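You operate a simulated robot arm through the tools that you are given. There is no shell and no other tool. Be economical: measure what you need, move in short steps, check, and stop when the job is done.

Carry out the task below with a simulated robot arm. There is one attempt and no reset: what you move stays moved.

TASK
Fetch the blue wax tin from the top of the airing bench and set it on the blue saucer. Then take the blue tub and put it on the gold brass dish.
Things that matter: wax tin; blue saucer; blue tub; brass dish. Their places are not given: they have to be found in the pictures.

It is judged by the outcome, as a careful person would: the job done as asked, and still so three seconds after it is handed in. It fails if anything else is knocked over, pushed out of place, dropped, spilled or broken.

THE ROBOT
A 7-joint arm with a two-finger parallel gripper, fixed in place. Base frame: the origin is at the foot of the arm, x ahead of it, y to its left, z up; the work surface is at about z = 0. Lengths are in mm, angles in degrees, forces in N, time in s.
With the tool pointing down near the work surface it reaches from about 240 to 620 mm from the base axis. Its first joint turns from -66.0 to 66.0 degrees. Payload 2.6 kg.
Tool frame: the origin (TCP) lies between the finger pads and is the grasp point; the fingertips stand 30 mm ahead of it; z points along the fingers, y is the line along which they close. The gripper opens to 94 mm. The fingers are 28 mm wide and 10 mm thick; the gripper's body (50 by 96 mm) begins 55 mm behind the TCP.
Orientation is that of the tool frame in the base frame, as a unit quaternion [w, x, y, z]. With the fingers straight down and closing along the base's y, the tool's x points along the base's -x, its y along +y and its z along -z.

THE INTERFACE
- The arm moves only by the tool send_rows. Its argument "plan" is a list of rows, each an object (a shift or turn left out is 0, a gripper value left out holds the last) with "angular": the turn, a rotation vector about the tool's x, y, z in degrees, a list of three; "offset": the shift along the tool's x, y, z in mm, a list of three; "grip": the opening in per cent of the stroke, from 0 (shut) to 100 (fully open). In form: [{"angular": [rx, ry, rz], "offset": [tx, ty, tz], "grip": grip}, ...]. A call has 1 to 20 rows; each row is the pose to reach, as a shift and turn from the pose commanded when the call began, along the tool's axes at that moment. A row lasts 0.2 s, in which the tool goes at most 50 mm and 8.6 degrees; a call with a longer step from one row to the next is refused whole, and so is a gripper value outside its range. A pose out of reach is approached as far as the arm can. The call stops where the force on the tool passes 40 N (or 10 N more than at its start, if that is more) or the arm is blocked; 0.2 s more then pass. The fingers move at their own pace (about 72 mm/s each) and stop on an object; they squeeze with about 41 N. The grip force told is the motor's: it shows also when the fingers shut on nothing. Time passes only in rows, and 0.2 s behind the last, so rows that repeat a pose let the fingers close. It gives the time, the measured TCP pose, the force on the tool (base axes), the opening and the grip force at its end, in the units of the frame above (readings bear some noise).
- Cameras (640 x 400 px; columns grow to the right, rows downward): "scene" is fixed at [20.8, 430.1, 550.4]; the picture's right is [-0.87, -0.50, 0.00], its down [-0.34, 0.60, -0.73] and it looks along [0.36, -0.63, -0.69] (base axes); focal length 301 px, centre (320, 200). "wrist" rides on the gripper at [-37, 0, -58] in the tool frame; the picture's right is [0.00, -1.00, 0.00], its down [0.97, 0.00, -0.24] and it looks along [0.24, 0.00, 0.97] (tool axes); focal length 218 px, centre (320, 200).
- capture(camera): a new picture of that camera. No time passes.
- point_at(camera, pixels): for up to 12 pixels [column, row] of the newest picture of that camera ("zoom" is the newest enlarged one), the place [x, y, z] in the base frame of the surface seen there, good to about 3 mm. No time passes.
- close_up(camera, box): a new picture of the part [left, top, right, bottom] of that camera's present view, enlarged. No time passes.
- finish_job(): hands the job in; it is judged then, once.

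Work in short steps. Measure before you move; look again where a grasp or a placing could have gone wrong, and mend it. You have 80 turns and 38 pictures in all, the two below and enlarged ones among them. Open the gripper and draw the arm clear of the work before you hand the job in, unless the task says otherwise; then end with one line.

The tools are called after ">>>" by a JSON object that holds its "op" and its "data". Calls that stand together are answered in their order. send_rows: Moves the arm, as the interface text tells. Its arguments: {"type":"object","properties":{"plan":{"type":"array"}},"required":["plan"]} The other tools are called the same way: capture (camera) takes a picture; point_at (camera, pixels) gives the place of the surface under pixels of a picture; close_up (camera, box) takes an enlarged picture of a part of a camera's view; finish_job () hands the job in.

At the start:

```text
time: 0.0
ee_pos: [267.7, -125.0, 265.0]
tcp_rot: [0.001, 0.0, 1.0, 0.0]
wrist_force: [-0.1, 0.0, -0.4]
opening: 94.0
grip_force: 0.1
```

scene: 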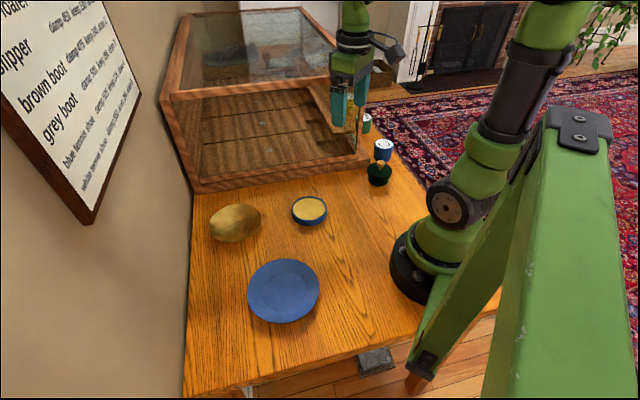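
wrist: 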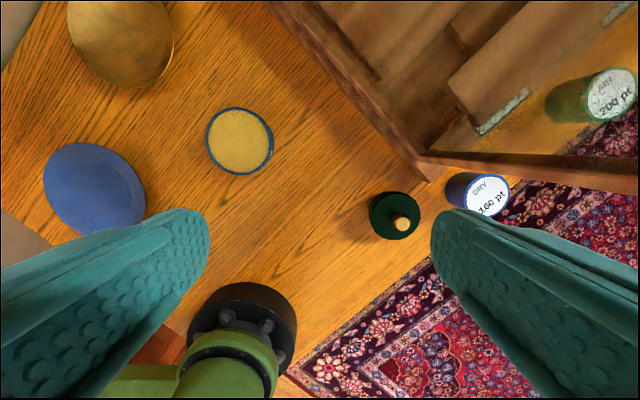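

The pictures show a glass-sided case, a blue saucer (285,290), a brass dish (235,222), a round tin with a yellow top (310,210), and labelled cans by the case (383,150). I'll look closer.

>>> {"op": "close_up", "data": {"camera": "scene", "box": [160, 0, 420, 200]}}

>>> {"op": "close_up", "data": {"camera": "scene", "box": [320, 80, 420, 200]}}

>>> {"op": "close_up", "data": {"camera": "scene", "box": [0, 0, 160, 220]}}

>>> {"op": "point_at", "data": {"camera": "scene", "pixels": [[284, 290], [235, 222], [310, 208], [310, 226], [383, 146], [380, 175], [367, 118], [180, 180], [350, 155], [330, 75], [170, 95], [260, 130]]}}

```text
2.00 times, centred on (290, 100) of scene
```

zoom: 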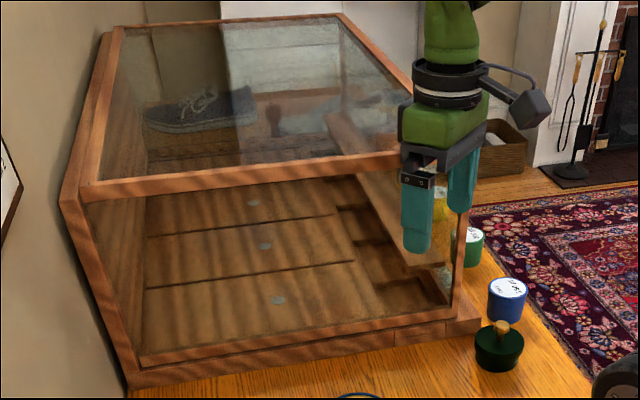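

```text
3.33 times, centred on (370, 140) of scene
```

zoom: 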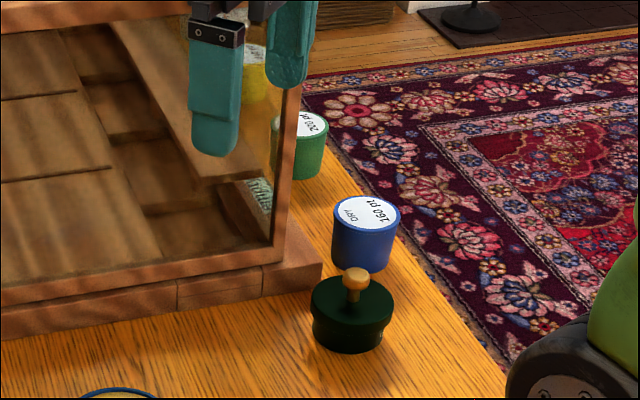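

```text
1.82 times, centred on (80, 110) of scene
```

zoom: 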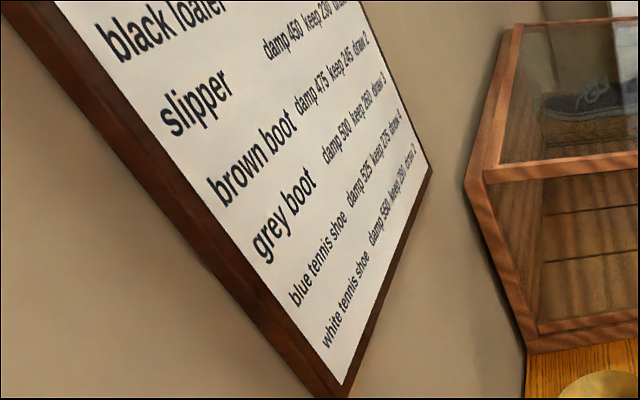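

```text
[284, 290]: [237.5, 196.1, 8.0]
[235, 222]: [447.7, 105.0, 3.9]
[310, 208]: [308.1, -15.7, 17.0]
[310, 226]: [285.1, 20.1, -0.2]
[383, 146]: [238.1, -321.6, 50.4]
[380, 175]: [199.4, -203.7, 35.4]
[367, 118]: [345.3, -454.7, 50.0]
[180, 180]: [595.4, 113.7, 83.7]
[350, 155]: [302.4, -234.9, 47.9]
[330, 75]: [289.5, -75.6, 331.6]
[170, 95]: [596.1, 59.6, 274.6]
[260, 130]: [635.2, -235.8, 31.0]
```

The tin with the yellow top may be the wax tin, but I'll check from higher that nothing else blue sits on top of the case.

>>> {"op": "send_rows", "data": {"plan": [{"offset": [0, 0, -40]}, {"offset": [0, 0, -80]}, {"offset": [0, 0, -120]}, {"offset": [0, 0, -160]}, {"offset": [0, 0, -200]}]}}

>>> {"op": "capture", "data": {"camera": "wrist"}}

>>> {"op": "capture", "data": {"camera": "scene"}}

```text
time: 1.2
ee_pos: [268.2, -125.1, 463.8]
tcp_rot: [0.001, 0.0, 1.0, 0.0]
wrist_force: [0.2, -0.9, 0.4]
opening: 93.9
grip_force: 0.1
```

```text
32 pictures are left
```

wrist: 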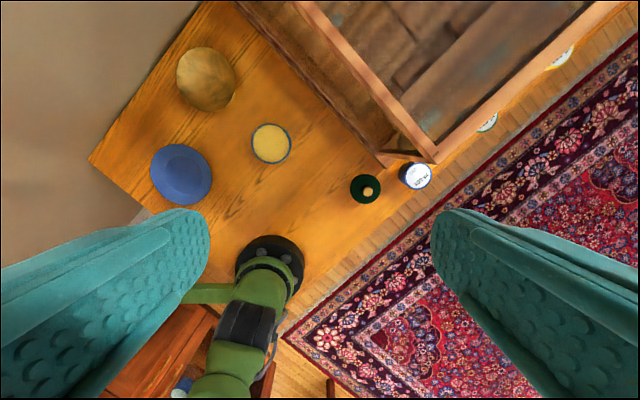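

```text
31 pictures are left
```

scene: 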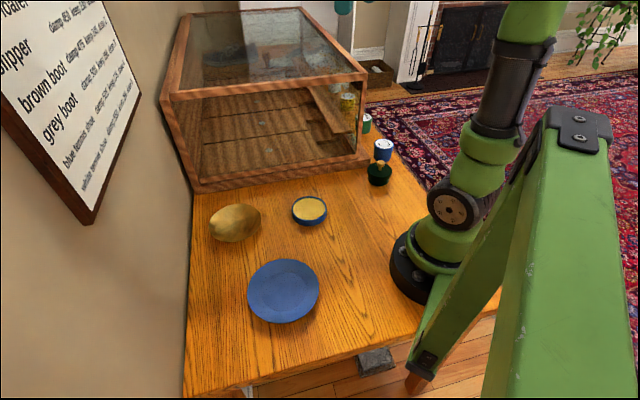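

>>> {"op": "close_up", "data": {"camera": "wrist", "box": [120, 0, 440, 200]}}

>>> {"op": "point_at", "data": {"camera": "wrist", "pixels": [[271, 143], [252, 143], [290, 143], [271, 125], [271, 162], [180, 172], [205, 80], [415, 176], [365, 188], [436, 160], [370, 165], [255, 30]]}}

>>> {"op": "close_up", "data": {"camera": "scene", "box": [180, 180, 420, 330]}}

>>> {"op": "close_up", "data": {"camera": "scene", "box": [160, 0, 400, 150]}}

```text
2.00 times, centred on (280, 100) of wrist
```

zoom: 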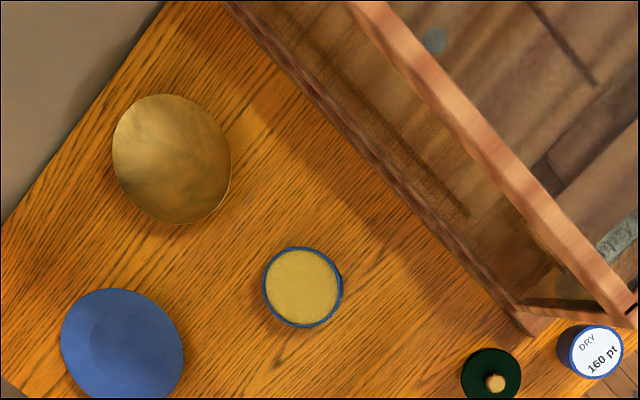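

```text
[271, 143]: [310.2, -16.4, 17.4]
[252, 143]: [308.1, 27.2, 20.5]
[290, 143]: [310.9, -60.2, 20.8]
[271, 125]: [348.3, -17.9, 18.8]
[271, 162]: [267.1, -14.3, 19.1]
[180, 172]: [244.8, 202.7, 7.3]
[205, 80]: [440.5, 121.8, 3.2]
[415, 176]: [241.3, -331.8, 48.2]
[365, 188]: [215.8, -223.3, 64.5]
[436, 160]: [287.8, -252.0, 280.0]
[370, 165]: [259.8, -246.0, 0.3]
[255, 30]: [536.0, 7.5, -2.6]
```

```text
2.67 times, centred on (300, 255) of scene
```

zoom: 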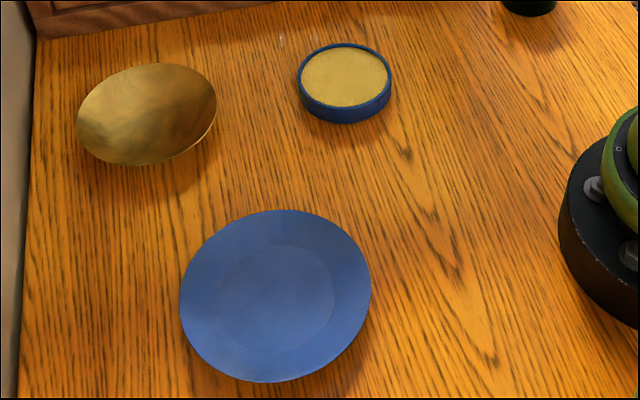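

```text
2.67 times, centred on (280, 75) of scene
```

zoom: 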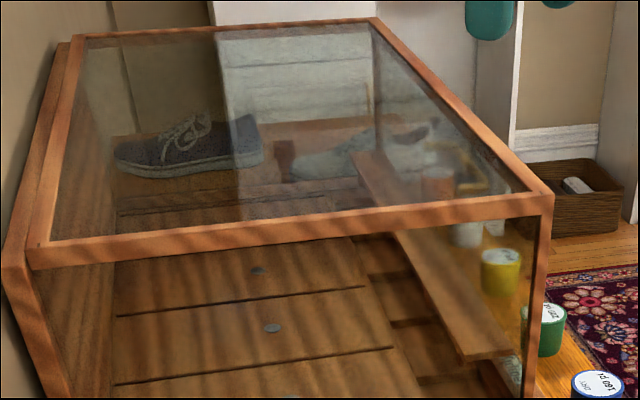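

The blue tin with yellow wax (310,210) on the bench is the wax tin: centre about (309,-16), about 86 mm wide and 20 mm high. I'll go above it to measure it better.

>>> {"op": "send_rows", "data": {"plan": [{"offset": [-5, 13.6, 39]}, {"offset": [-10, 27.2, 78]}, {"offset": [-15, 40.8, 117]}, {"offset": [-20, 54.4, 156]}, {"offset": [-25, 68, 195]}, {"offset": [-30, 81.6, 234]}, {"offset": [-35, 95.2, 273]}, {"offset": [-40.3, 108.8, 304]}, {"offset": [-40.3, 108.8, 304]}]}}

>>> {"op": "capture", "data": {"camera": "wrist"}}

```text
time: 3.2
ee_pos: [308.0, -14.4, 160.5]
tcp_rot: [0.0, -0.001, 1.0, -0.001]
wrist_force: [-0.2, -0.6, 1.1]
opening: 94.0
grip_force: 0.0
```

```text
27 pictures are left
```

wrist: 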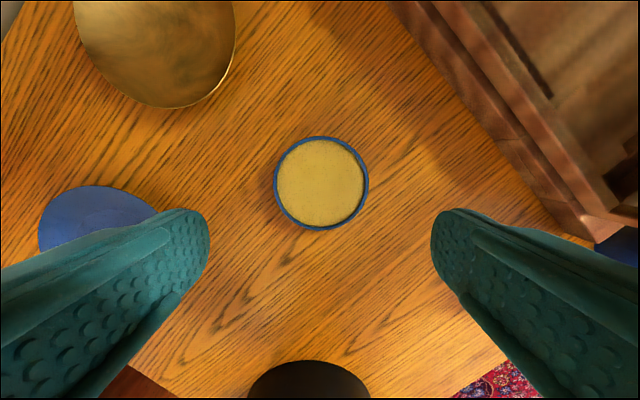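

>>> {"op": "point_at", "data": {"camera": "wrist", "pixels": [[276, 183], [367, 183], [321, 138], [321, 229], [289, 151], [354, 151], [289, 216], [354, 216], [321, 180], [274, 183], [369, 183], [275, 190]]}}

>>> {"op": "close_up", "data": {"camera": "wrist", "box": [260, 130, 380, 240]}}

```text
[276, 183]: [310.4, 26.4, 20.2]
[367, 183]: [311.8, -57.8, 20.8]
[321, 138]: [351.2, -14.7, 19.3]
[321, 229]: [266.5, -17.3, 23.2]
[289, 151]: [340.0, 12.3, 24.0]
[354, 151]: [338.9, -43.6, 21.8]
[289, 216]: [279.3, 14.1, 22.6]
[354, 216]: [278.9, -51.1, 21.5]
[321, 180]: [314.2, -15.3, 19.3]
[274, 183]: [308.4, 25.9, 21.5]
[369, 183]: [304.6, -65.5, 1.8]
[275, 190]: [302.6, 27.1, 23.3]
```

```text
3.64 times, centred on (320, 185) of wrist
```

zoom: 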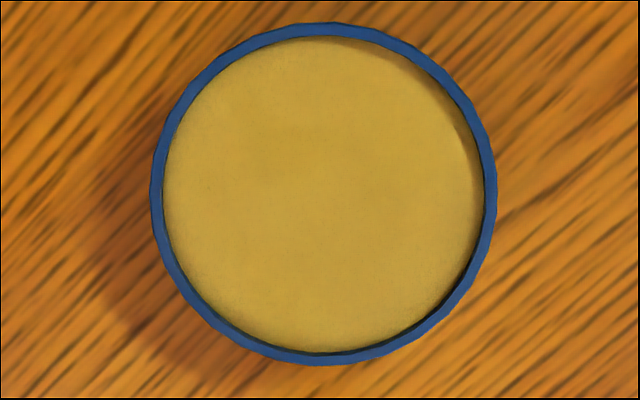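

Tin centre is about (309.5,-15.3) and its width about 87 mm, so each finger has about 3 mm clearance. I'll descend to just above the rim and check.

>>> {"op": "send_rows", "data": {"plan": [{"offset": [-1.5, -0.9, 30]}, {"offset": [-1.5, -0.9, 60]}, {"offset": [-1.5, -0.9, 90]}, {"offset": [-1.5, -0.9, 104]}, {"offset": [-1.5, -0.9, 104]}]}}

>>> {"op": "capture", "data": {"camera": "wrist"}}

>>> {"op": "close_up", "data": {"camera": "scene", "box": [240, 150, 380, 260]}}

```text
time: 4.4
ee_pos: [310.1, -16.9, 55.8]
tcp_rot: [0.0, 0.0, 1.0, 0.0]
wrist_force: [0.6, 0.1, 0.2]
opening: 94.1
grip_force: 0.0
```

```text
25 pictures are left
```

wrist: 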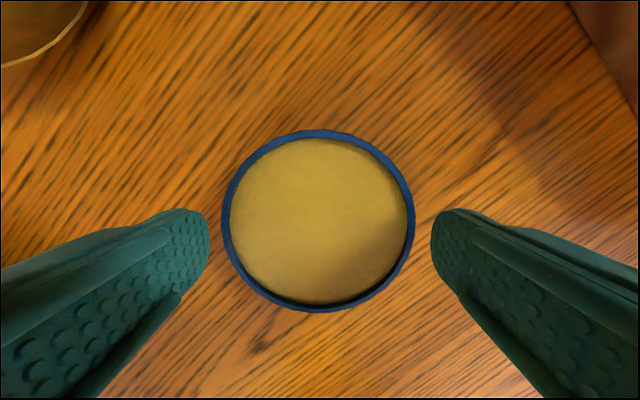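

```text
3.64 times, centred on (310, 205) of scene
```

zoom: 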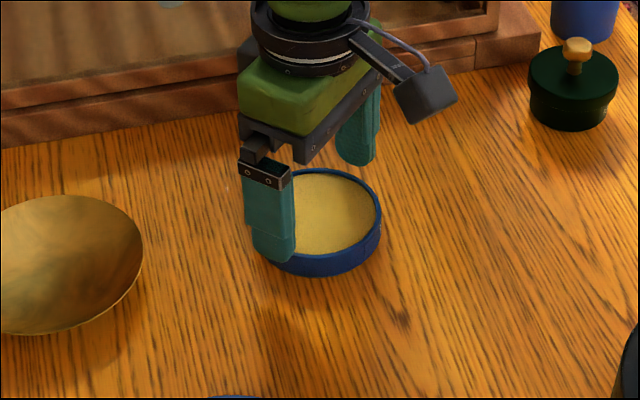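

Tin edges at 221/414 against fingers at 209/431 show it is about 1 mm left of centre. I'll shift 1 mm, descend with the tips to about 7 mm, and close.

>>> {"op": "send_rows", "data": {"plan": [{"offset": [0, 1, 0]}, {"offset": [0, 1, 9]}, {"offset": [0, 1, 18.5]}, {"offset": [0, 1, 18.5]}, {"offset": [0, 1, 18.5], "grip": 80}, {"offset": [0, 1, 18.5], "grip": 80}, {"offset": [0, 1, 18.5], "grip": 80}]}}

```text
time: 6.0
ee_pos: [309.9, -15.2, 36.9]
tcp_rot: [0.001, 0.001, 1.0, -0.001]
wrist_force: [-0.5, -0.5, 0.4]
opening: 86.1
grip_force: 40.9
```

Gripped at 86.1 mm. Lifting.

>>> {"op": "send_rows", "data": {"plan": [{"offset": [0, 0, -15]}, {"offset": [0, 0, -45]}, {"offset": [0, 0, -80]}, {"offset": [0, 0, -80]}]}}

>>> {"op": "close_up", "data": {"camera": "scene", "box": [180, 120, 420, 330]}}

>>> {"op": "point_at", "data": {"camera": "scene", "pixels": [[248, 292], [319, 292], [284, 259], [284, 323], [284, 290], [256, 292], [266, 292], [302, 292], [311, 292], [284, 265], [284, 275], [284, 310]]}}

```text
time: 7.0
ee_pos: [309.7, -16.7, 117.2]
tcp_rot: [0.0, 0.0, 1.0, -0.001]
wrist_force: [0.3, 0.8, -5.2]
opening: 86.4
grip_force: 41.0
```

```text
1.90 times, centred on (300, 225) of scene
```

zoom: 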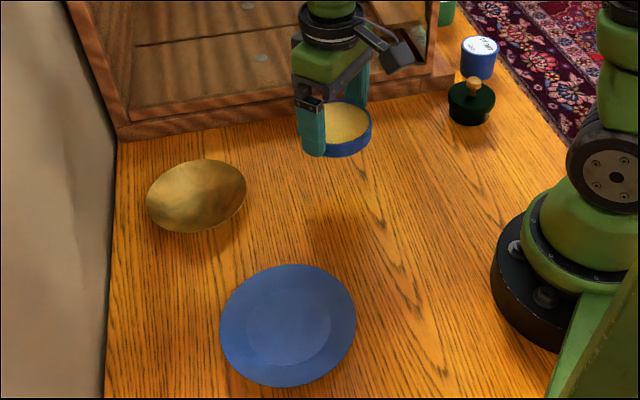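

```text
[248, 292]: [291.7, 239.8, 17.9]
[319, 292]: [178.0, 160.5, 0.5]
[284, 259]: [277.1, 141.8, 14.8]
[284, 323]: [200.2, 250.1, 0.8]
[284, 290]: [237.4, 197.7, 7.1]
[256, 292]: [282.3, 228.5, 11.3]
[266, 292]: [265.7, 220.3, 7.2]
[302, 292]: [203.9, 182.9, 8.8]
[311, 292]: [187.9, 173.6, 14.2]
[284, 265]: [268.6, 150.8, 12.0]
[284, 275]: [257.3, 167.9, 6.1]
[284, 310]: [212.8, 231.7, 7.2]
```

Tin held. I'll pick rim points of the saucer for a circle fit.

>>> {"op": "point_at", "data": {"camera": "zoom", "pixels": [[222, 328], [353, 318], [294, 267], [278, 383], [250, 283], [335, 286], [237, 367], [328, 366], [248, 325], [330, 325], [289, 290], [289, 365]]}}

```text
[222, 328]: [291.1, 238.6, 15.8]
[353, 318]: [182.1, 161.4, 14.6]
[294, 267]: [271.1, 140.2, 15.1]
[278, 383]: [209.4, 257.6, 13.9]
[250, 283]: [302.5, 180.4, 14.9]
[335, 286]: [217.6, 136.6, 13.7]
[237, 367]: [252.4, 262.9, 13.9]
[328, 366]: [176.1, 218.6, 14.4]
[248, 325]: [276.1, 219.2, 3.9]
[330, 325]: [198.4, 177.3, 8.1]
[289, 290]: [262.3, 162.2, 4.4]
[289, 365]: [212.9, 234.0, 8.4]
```

Saucer centre is about (237.7,199.2), with a flat of about 88 mm at z≈6–7. I'll carry the tin over it.

>>> {"op": "send_rows", "data": {"plan": [{"offset": [12, 36, 0]}, {"offset": [24, 72, 0]}, {"offset": [36, 108, 0]}, {"offset": [48, 144, 0]}, {"offset": [60, 180, 0]}, {"offset": [72, 215.5, 0]}, {"offset": [72, 215.5, 0]}]}}

```text
time: 8.6
ee_pos: [238.0, 199.6, 117.8]
tcp_rot: [0.0, -0.001, 1.0, 0.0]
wrist_force: [-0.7, 0.3, -5.2]
opening: 86.3
grip_force: 40.9
```

>>> {"op": "send_rows", "data": {"plan": [{"offset": [0.3, -0.4, 30]}, {"offset": [0.3, -0.4, 55]}, {"offset": [0.3, -0.4, 62]}, {"offset": [0.3, -0.4, 62]}]}}

>>> {"op": "close_up", "data": {"camera": "scene", "box": [210, 220, 370, 340]}}

```text
time: 9.6
ee_pos: [238.9, 200.2, 55.4]
tcp_rot: [0.0, 0.001, 1.0, 0.0]
wrist_force: [-0.2, 1.7, -5.7]
opening: 86.0
grip_force: 41.1
```

```text
3.33 times, centred on (290, 280) of scene
```

zoom: 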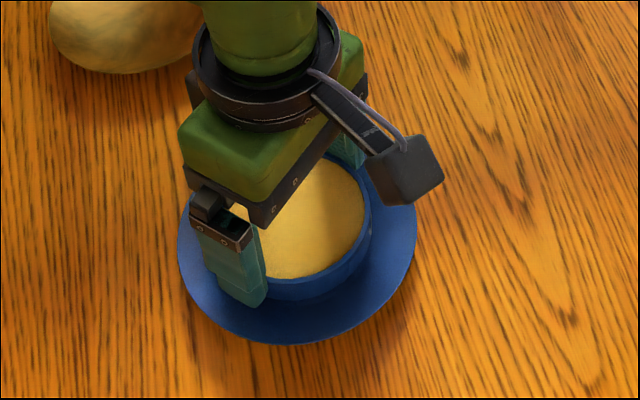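

The tin is centred over the saucer, so I'll lower it in small steps while watching the force.

>>> {"op": "send_rows", "data": {"plan": [{"offset": [1, -0.5, 4]}, {"offset": [1, -0.5, 7]}, {"offset": [1, -0.5, 9]}, {"offset": [1, -0.5, 10]}, {"offset": [1, -0.5, 11]}, {"offset": [1, -0.5, 11]}]}}

```text
time: 11.0
ee_pos: [236.8, 199.1, 44.1]
tcp_rot: [0.0, 0.001, 1.0, 0.001]
wrist_force: [-4.2, -10.2, 34.5]
opening: 86.3
grip_force: 40.8
```

Contact is made (34 N). I'll back off slightly and release with a small opening.

>>> {"op": "send_rows", "data": {"plan": [{"offset": [0, 0, -0.7]}, {"offset": [0, 0, -0.7]}]}}

```text
time: 11.6
ee_pos: [238.1, 199.5, 44.8]
tcp_rot: [0.001, -0.001, 1.0, 0.0]
wrist_force: [2.8, -5.1, 15.1]
opening: 86.5
grip_force: 41.2
```

>>> {"op": "send_rows", "data": {"plan": [{"offset": [0, 0, -0.5], "grip": 96}, {"offset": [0, 0, -0.5], "grip": 96}, {"offset": [0, 0, -0.5], "grip": 96}]}}

>>> {"op": "close_up", "data": {"camera": "scene", "box": [210, 220, 370, 340]}}

```text
time: 12.4
ee_pos: [235.9, 200.3, 45.1]
tcp_rot: [0.0, -0.001, 1.0, 0.0]
wrist_force: [-0.5, 0.8, 0.1]
opening: 90.4
grip_force: 0.0
```

```text
3.33 times, centred on (290, 280) of scene
```

zoom: 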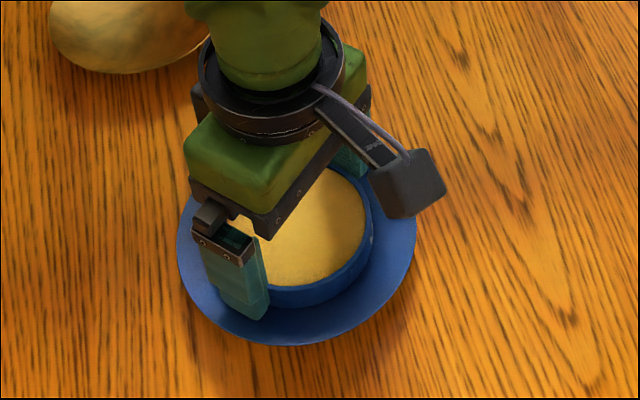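

Released with zero force. Rising straight up.

>>> {"op": "send_rows", "data": {"plan": [{"offset": [0, 0, -10]}, {"offset": [0, 0, -30], "grip": 96}, {"offset": [0, 0, -70], "grip": 100}, {"offset": [0, 0, -115]}, {"offset": [0, 0, -155]}, {"offset": [0, 0, -155]}]}}

>>> {"op": "capture", "data": {"camera": "scene"}}

>>> {"op": "capture", "data": {"camera": "wrist"}}

```text
time: 13.8
ee_pos: [237.2, 198.2, 201.3]
tcp_rot: [0.0, 0.0, 1.0, 0.0]
wrist_force: [-0.5, -0.7, 0.7]
opening: 93.9
grip_force: 0.0
```

```text
20 pictures are left
```

scene: 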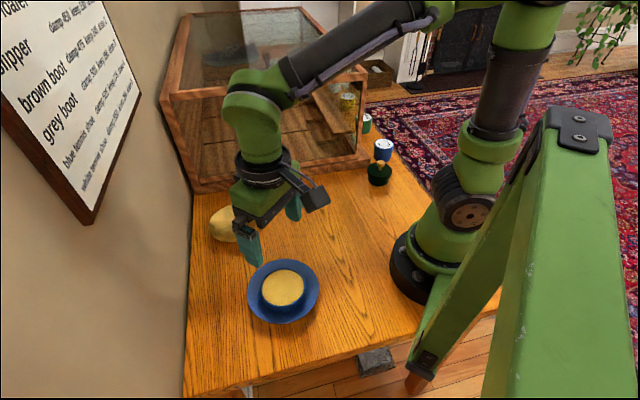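

```text
19 pictures are left
```

wrist: 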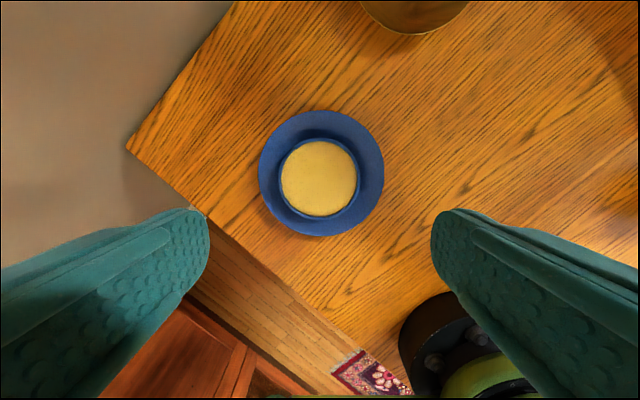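

Wax tin sits centred on the saucer. Now I'll look at the brass dish from above.

>>> {"op": "send_rows", "data": {"plan": [{"offset": [-36, -17, -5]}, {"offset": [-72, -34, -10]}, {"offset": [-108, -51, -15]}, {"offset": [-144, -68, -20]}, {"offset": [-180, -83, -25]}, {"offset": [-180, -83, -25]}]}}

>>> {"op": "capture", "data": {"camera": "wrist"}}

```text
time: 15.2
ee_pos: [416.0, 115.7, 225.6]
tcp_rot: [0.0, -0.001, 1.0, 0.0]
wrist_force: [-0.2, 0.2, 0.4]
opening: 93.9
grip_force: 0.0
```

```text
18 pictures are left
```

wrist: 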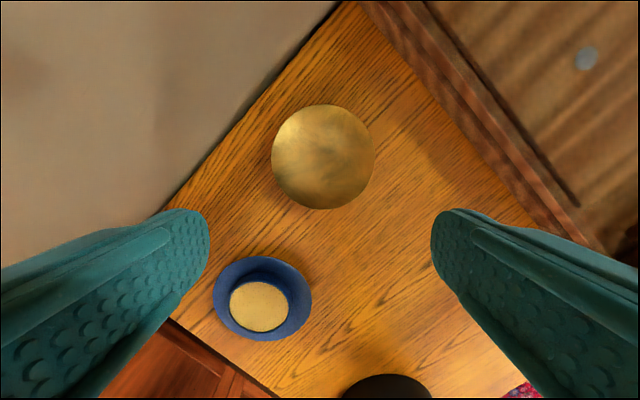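

>>> {"op": "point_at", "data": {"camera": "wrist", "pixels": [[273, 157], [372, 157], [322, 106], [322, 207], [322, 157], [300, 157], [345, 157], [322, 135], [322, 180], [286, 157], [360, 157], [322, 120]]}}

>>> {"op": "close_up", "data": {"camera": "wrist", "box": [240, 80, 400, 230]}}

```text
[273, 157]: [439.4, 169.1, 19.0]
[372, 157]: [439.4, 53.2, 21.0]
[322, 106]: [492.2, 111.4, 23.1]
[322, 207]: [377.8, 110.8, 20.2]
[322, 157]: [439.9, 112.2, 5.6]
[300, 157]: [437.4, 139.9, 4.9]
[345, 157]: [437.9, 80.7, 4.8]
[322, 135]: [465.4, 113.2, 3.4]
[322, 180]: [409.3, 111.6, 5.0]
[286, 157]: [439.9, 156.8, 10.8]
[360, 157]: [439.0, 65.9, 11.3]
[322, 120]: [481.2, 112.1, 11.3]
```

```text
2.67 times, centred on (320, 155) of wrist
```

zoom: 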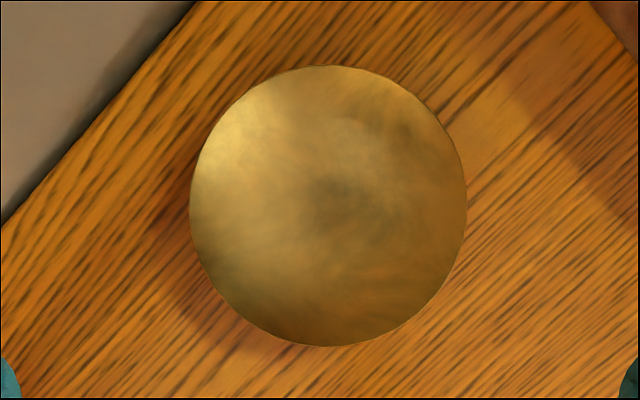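

Dish centre is about (436,111), with its flat floor at z≈5 and rim about 21 mm. Next I'll rise above the case height (280) and go over the blue tub at about (241,-332).

>>> {"op": "send_rows", "data": {"plan": [{"offset": [0, 0, -40]}, {"offset": [0, 0, -80]}, {"offset": [0, 0, -120]}, {"offset": [17, -40, -120]}, {"offset": [33, -80, -120]}, {"offset": [49, -120, -120]}, {"offset": [65, -160, -120]}, {"offset": [81, -200, -120]}, {"offset": [97, -240, -120]}, {"offset": [113, -280, -120]}, {"offset": [129, -320, -120]}, {"offset": [145, -360, -120]}, {"offset": [160, -400, -120]}, {"offset": [175, -447, -120]}, {"offset": [175, -447, -120]}]}}

>>> {"op": "capture", "data": {"camera": "wrist"}}

```text
time: 18.4
ee_pos: [242.7, -331.6, 344.3]
tcp_rot: [0.0, 0.0, 1.0, -0.001]
wrist_force: [0.1, -0.4, -0.7]
opening: 94.0
grip_force: 0.0
```

```text
16 pictures are left
```

wrist: 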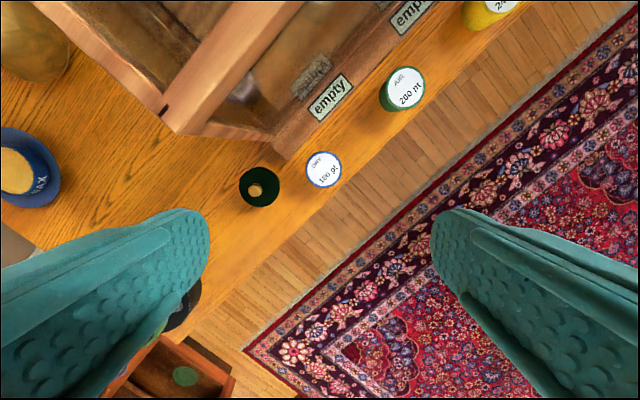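

>>> {"op": "point_at", "data": {"camera": "wrist", "pixels": [[323, 169], [308, 169], [339, 169], [323, 153], [323, 185], [258, 190], [240, 187], [278, 187], [285, 155], [180, 132], [345, 200], [365, 130]]}}

>>> {"op": "close_up", "data": {"camera": "wrist", "box": [220, 100, 420, 225]}}

```text
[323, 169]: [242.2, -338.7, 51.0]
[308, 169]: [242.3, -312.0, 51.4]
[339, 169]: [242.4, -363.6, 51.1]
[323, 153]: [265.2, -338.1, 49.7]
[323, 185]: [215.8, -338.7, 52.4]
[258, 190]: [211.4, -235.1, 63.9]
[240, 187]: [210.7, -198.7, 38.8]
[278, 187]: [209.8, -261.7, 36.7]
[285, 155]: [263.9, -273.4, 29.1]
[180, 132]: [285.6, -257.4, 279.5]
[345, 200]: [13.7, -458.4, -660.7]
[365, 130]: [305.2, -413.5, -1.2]
```

```text
3.20 times, centred on (320, 162) of wrist
```

zoom: 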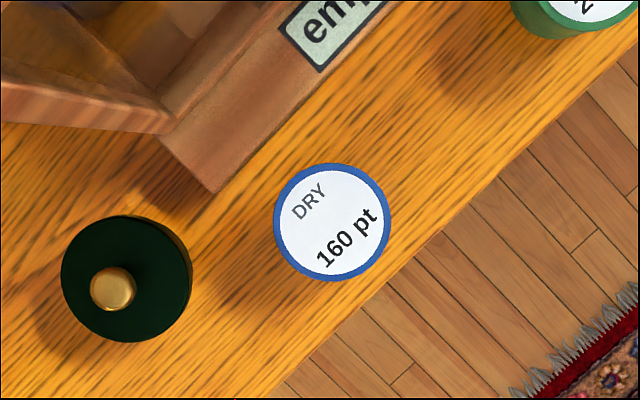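

Tub top: centre about (241.5,-338), diameter about 52, z=51. The case moulding corner is close at about (258,-275), so I'll use a 70 mm opening and descend partway.

>>> {"op": "send_rows", "data": {"plan": [{"offset": [1.2, -6.4, 0], "grip": 75}, {"offset": [1.2, -6.4, 40]}, {"offset": [1.2, -6.4, 80]}, {"offset": [1.2, -6.4, 120]}, {"offset": [1.2, -6.4, 160]}, {"offset": [1.2, -6.4, 200]}, {"offset": [1.2, -6.4, 220]}, {"offset": [1.2, -6.4, 220]}]}}

>>> {"op": "capture", "data": {"camera": "wrist"}}

>>> {"op": "capture", "data": {"camera": "scene"}}

```text
time: 20.2
ee_pos: [239.9, -338.8, 124.3]
tcp_rot: [0.0, -0.001, 1.0, 0.0]
wrist_force: [-0.2, -0.7, -0.5]
opening: 70.5
grip_force: 0.0
```

```text
14 pictures are left
```

wrist: 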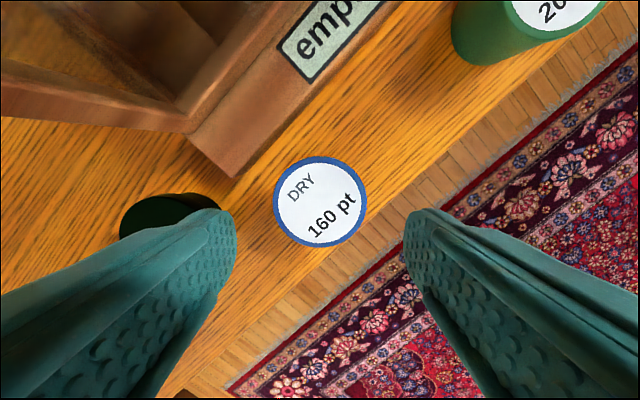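

```text
13 pictures are left
```

scene: 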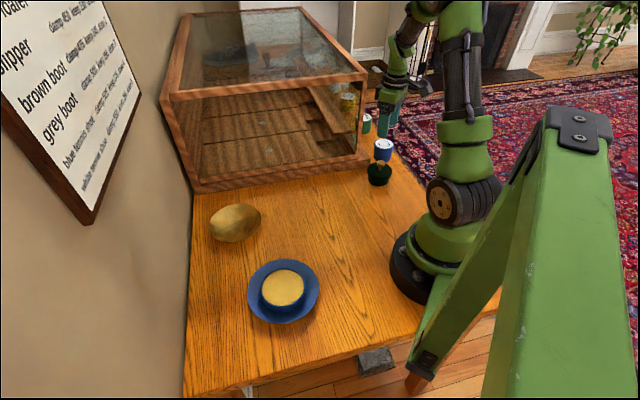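

Tub centred within 2 mm and the left finger clears the moulding corner (235,178) by about 15 mm. I'll descend to TCP z=52 and close.

>>> {"op": "send_rows", "data": {"plan": [{"offset": [-1.5, 0, 20]}, {"offset": [-1.5, 0, 45]}, {"offset": [-1.5, 0, 65]}, {"offset": [-1.5, 0, 72]}, {"offset": [-1.5, 0, 72]}, {"offset": [-1.5, 0, 72], "grip": 45}, {"offset": [-1.5, 0, 72], "grip": 45}, {"offset": [-1.5, 0, 72], "grip": 45}]}}

```text
time: 22.0
ee_pos: [243.3, -337.4, 53.4]
tcp_rot: [0.0, 0.0, 1.0, 0.0]
wrist_force: [-0.2, 0.3, 0.0]
opening: 58.0
grip_force: 40.6
```

Fingers stopped at 58 mm with 41 N. I'll lift a bit and check.

>>> {"op": "send_rows", "data": {"plan": [{"offset": [0, 0, -10]}, {"offset": [0, 0, -30]}, {"offset": [0, 0, -50]}, {"offset": [0, 0, -50]}]}}

>>> {"op": "capture", "data": {"camera": "wrist"}}

>>> {"op": "close_up", "data": {"camera": "scene", "box": [320, 60, 440, 200]}}

```text
time: 23.0
ee_pos: [240.9, -337.6, 104.2]
tcp_rot: [0.0, 0.0, 1.0, 0.001]
wrist_force: [-0.1, 0.0, -1.5]
opening: 58.1
grip_force: 41.0
```

```text
12 pictures are left
```

wrist: 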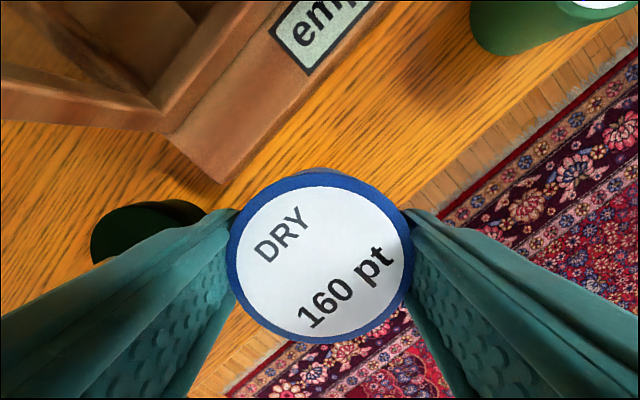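

```text
2.86 times, centred on (380, 130) of scene
```

zoom: 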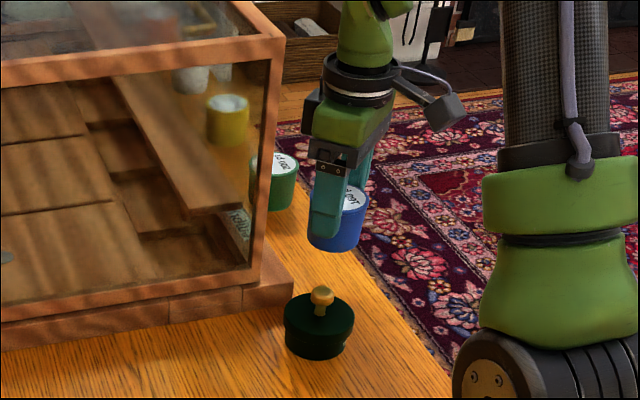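

Tub held (1.5 N weight). I'll rise above the case and carry it to over the dish.

>>> {"op": "send_rows", "data": {"plan": [{"offset": [0, 0, -45]}, {"offset": [0, 0, -90]}, {"offset": [0, 0, -135]}, {"offset": [0, 0, -180]}, {"offset": [0, 0, -225]}, {"offset": [0, 0, -262]}, {"offset": [0, 0, -262]}]}}

>>> {"op": "send_rows", "data": {"plan": [{"offset": [-8, 30, 0]}, {"offset": [-24, 65, 0]}, {"offset": [-42, 105, 0]}, {"offset": [-60, 145, 0]}, {"offset": [-78, 185, 0]}, {"offset": [-96, 225, 0]}, {"offset": [-114, 265, 0]}, {"offset": [-132, 305, 0]}, {"offset": [-150, 345, 0]}, {"offset": [-168, 385, 0]}, {"offset": [-184, 420, 0]}, {"offset": [-194, 448, 0]}, {"offset": [-194, 448, 0]}]}}

```text
time: 24.6
ee_pos: [240.6, -338.5, 367.7]
tcp_rot: [0.0, 0.0, 1.0, 0.0]
wrist_force: [1.0, 0.0, -1.9]
opening: 58.5
grip_force: 40.3
```

```text
time: 27.4
ee_pos: [434.5, 110.3, 366.7]
tcp_rot: [0.0, 0.001, 1.0, 0.0]
wrist_force: [0.1, -0.2, -0.8]
opening: 58.3
grip_force: 41.3
```

Over the dish at (434.5,110.3). I'll lower to bottom height of about 30 mm and check.

>>> {"op": "send_rows", "data": {"plan": [{"offset": [-1, 1, 45]}, {"offset": [-1, 1, 90]}, {"offset": [-1, 1, 135]}, {"offset": [-1, 1, 180]}, {"offset": [-1, 1, 220]}, {"offset": [-1, 1, 255]}, {"offset": [-1, 1, 280]}, {"offset": [-1, 1, 280]}]}}

>>> {"op": "close_up", "data": {"camera": "scene", "box": [170, 130, 330, 260]}}

>>> {"op": "capture", "data": {"camera": "wrist"}}

```text
time: 29.2
ee_pos: [436.9, 111.4, 84.4]
tcp_rot: [0.0, 0.0, 1.0, 0.001]
wrist_force: [0.3, -0.5, -1.7]
opening: 58.1
grip_force: 41.0
```

```text
3.08 times, centred on (250, 195) of scene
```

zoom: 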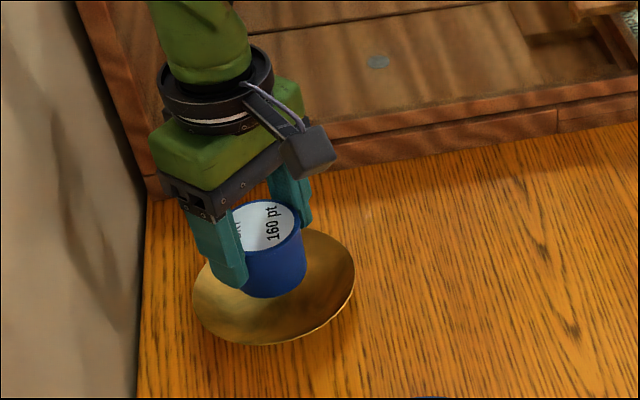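

```text
9 pictures are left
```

wrist: 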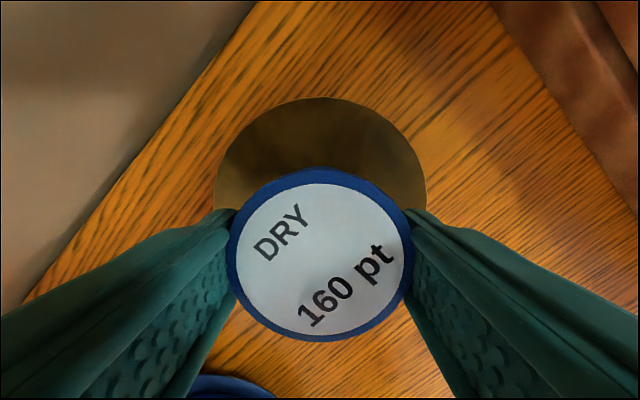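

Centred over the dish. I'll lower slowly to contact.

>>> {"op": "send_rows", "data": {"plan": [{"offset": [0.5, 0, 12]}, {"offset": [0.5, 0, 19]}, {"offset": [0.5, 0, 22]}, {"offset": [0.5, 0, 24]}, {"offset": [0.5, 0, 24]}]}}

```text
time: 30.4
ee_pos: [437.1, 111.6, 60.4]
tcp_rot: [0.0, 0.0, 1.0, 0.001]
wrist_force: [0.0, -0.8, -1.1]
opening: 58.2
grip_force: 40.6
```

>>> {"op": "send_rows", "data": {"plan": [{"offset": [0, 0, 1]}, {"offset": [0, 0, 1.7]}, {"offset": [0, 0, 2.2]}, {"offset": [0, 0, 2.2]}]}}

```text
time: 31.4
ee_pos: [436.7, 111.6, 58.7]
tcp_rot: [0.0, 0.0, 1.0, 0.0]
wrist_force: [-0.8, -0.1, -1.9]
opening: 58.3
grip_force: 40.7
```

>>> {"op": "send_rows", "data": {"plan": [{"offset": [0, 0, 0.7]}, {"offset": [0, 0, 1.2]}, {"offset": [0, 0, 1.2]}]}}

```text
time: 32.2
ee_pos: [436.0, 111.4, 58.5]
tcp_rot: [0.0, 0.001, 1.0, -0.001]
wrist_force: [0.6, 0.4, -1.0]
opening: 58.1
grip_force: 41.3
```

>>> {"op": "send_rows", "data": {"plan": [{"offset": [0, 0, 0.7]}, {"offset": [0, 0, 1.2]}, {"offset": [0, 0, 1.2]}]}}

```text
time: 33.0
ee_pos: [438.2, 112.3, 56.1]
tcp_rot: [0.0, 0.0, 1.0, 0.0]
wrist_force: [-2.0, -0.1, 2.0]
opening: 58.3
grip_force: 41.4
```

Contact has begun (force sign flipped). Releasing.

>>> {"op": "send_rows", "data": {"plan": [{"offset": [0, 0, 0.3]}, {"offset": [0, 0, 0.3], "grip": 72}, {"offset": [0, 0, 0.3], "grip": 76}, {"offset": [0, 0, 0.3], "grip": 76}]}}

>>> {"op": "send_rows", "data": {"plan": [{"offset": [0, 0, -12]}, {"offset": [0, 0, -35]}, {"offset": [0, 0, -75]}, {"offset": [0, 0, -120]}, {"offset": [0, 0, -165]}, {"offset": [20, -20, -200]}, {"offset": [45, -50, -200]}, {"offset": [75, -85, -200]}, {"offset": [100, -115, -200]}, {"offset": [100, -115, -200]}]}}

>>> {"op": "capture", "data": {"camera": "scene"}}

>>> {"op": "capture", "data": {"camera": "wrist"}}

```text
time: 34.0
ee_pos: [436.0, 112.0, 56.9]
tcp_rot: [0.0, 0.0, 1.0, -0.001]
wrist_force: [0.6, -0.1, 0.1]
opening: 71.3
grip_force: 0.1
```

```text
time: 36.2
ee_pos: [334.3, -3.2, 257.0]
tcp_rot: [-0.001, 0.0, 1.0, 0.001]
wrist_force: [0.0, 0.3, 0.2]
opening: 71.2
grip_force: 0.0
```

```text
8 pictures are left
```

scene: 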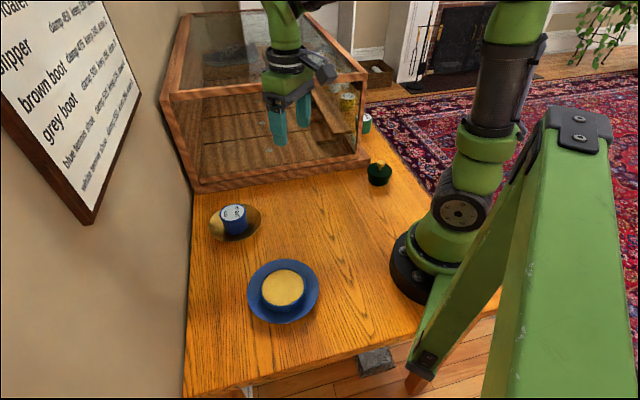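

```text
7 pictures are left
```

wrist: 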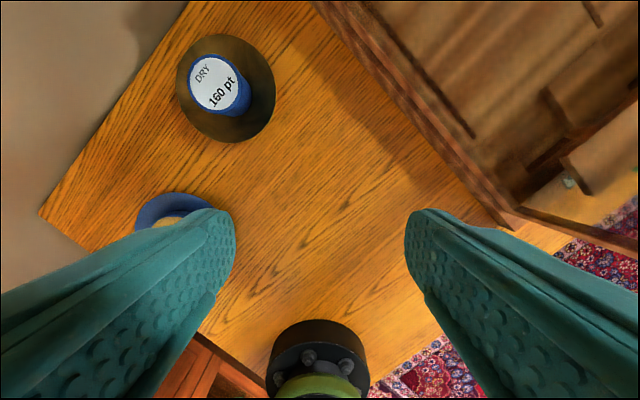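

Both items rest centred on their dishes, nothing else has moved, and the arm is clear with the gripper open.

>>> {"op": "finish_job", "data": {}}

```text
The job is handed in.
```

The blue wax tin is on the blue saucer and the blue tub is on the gold brass dish; the last pictures show nothing else moved, and the job is handed in.
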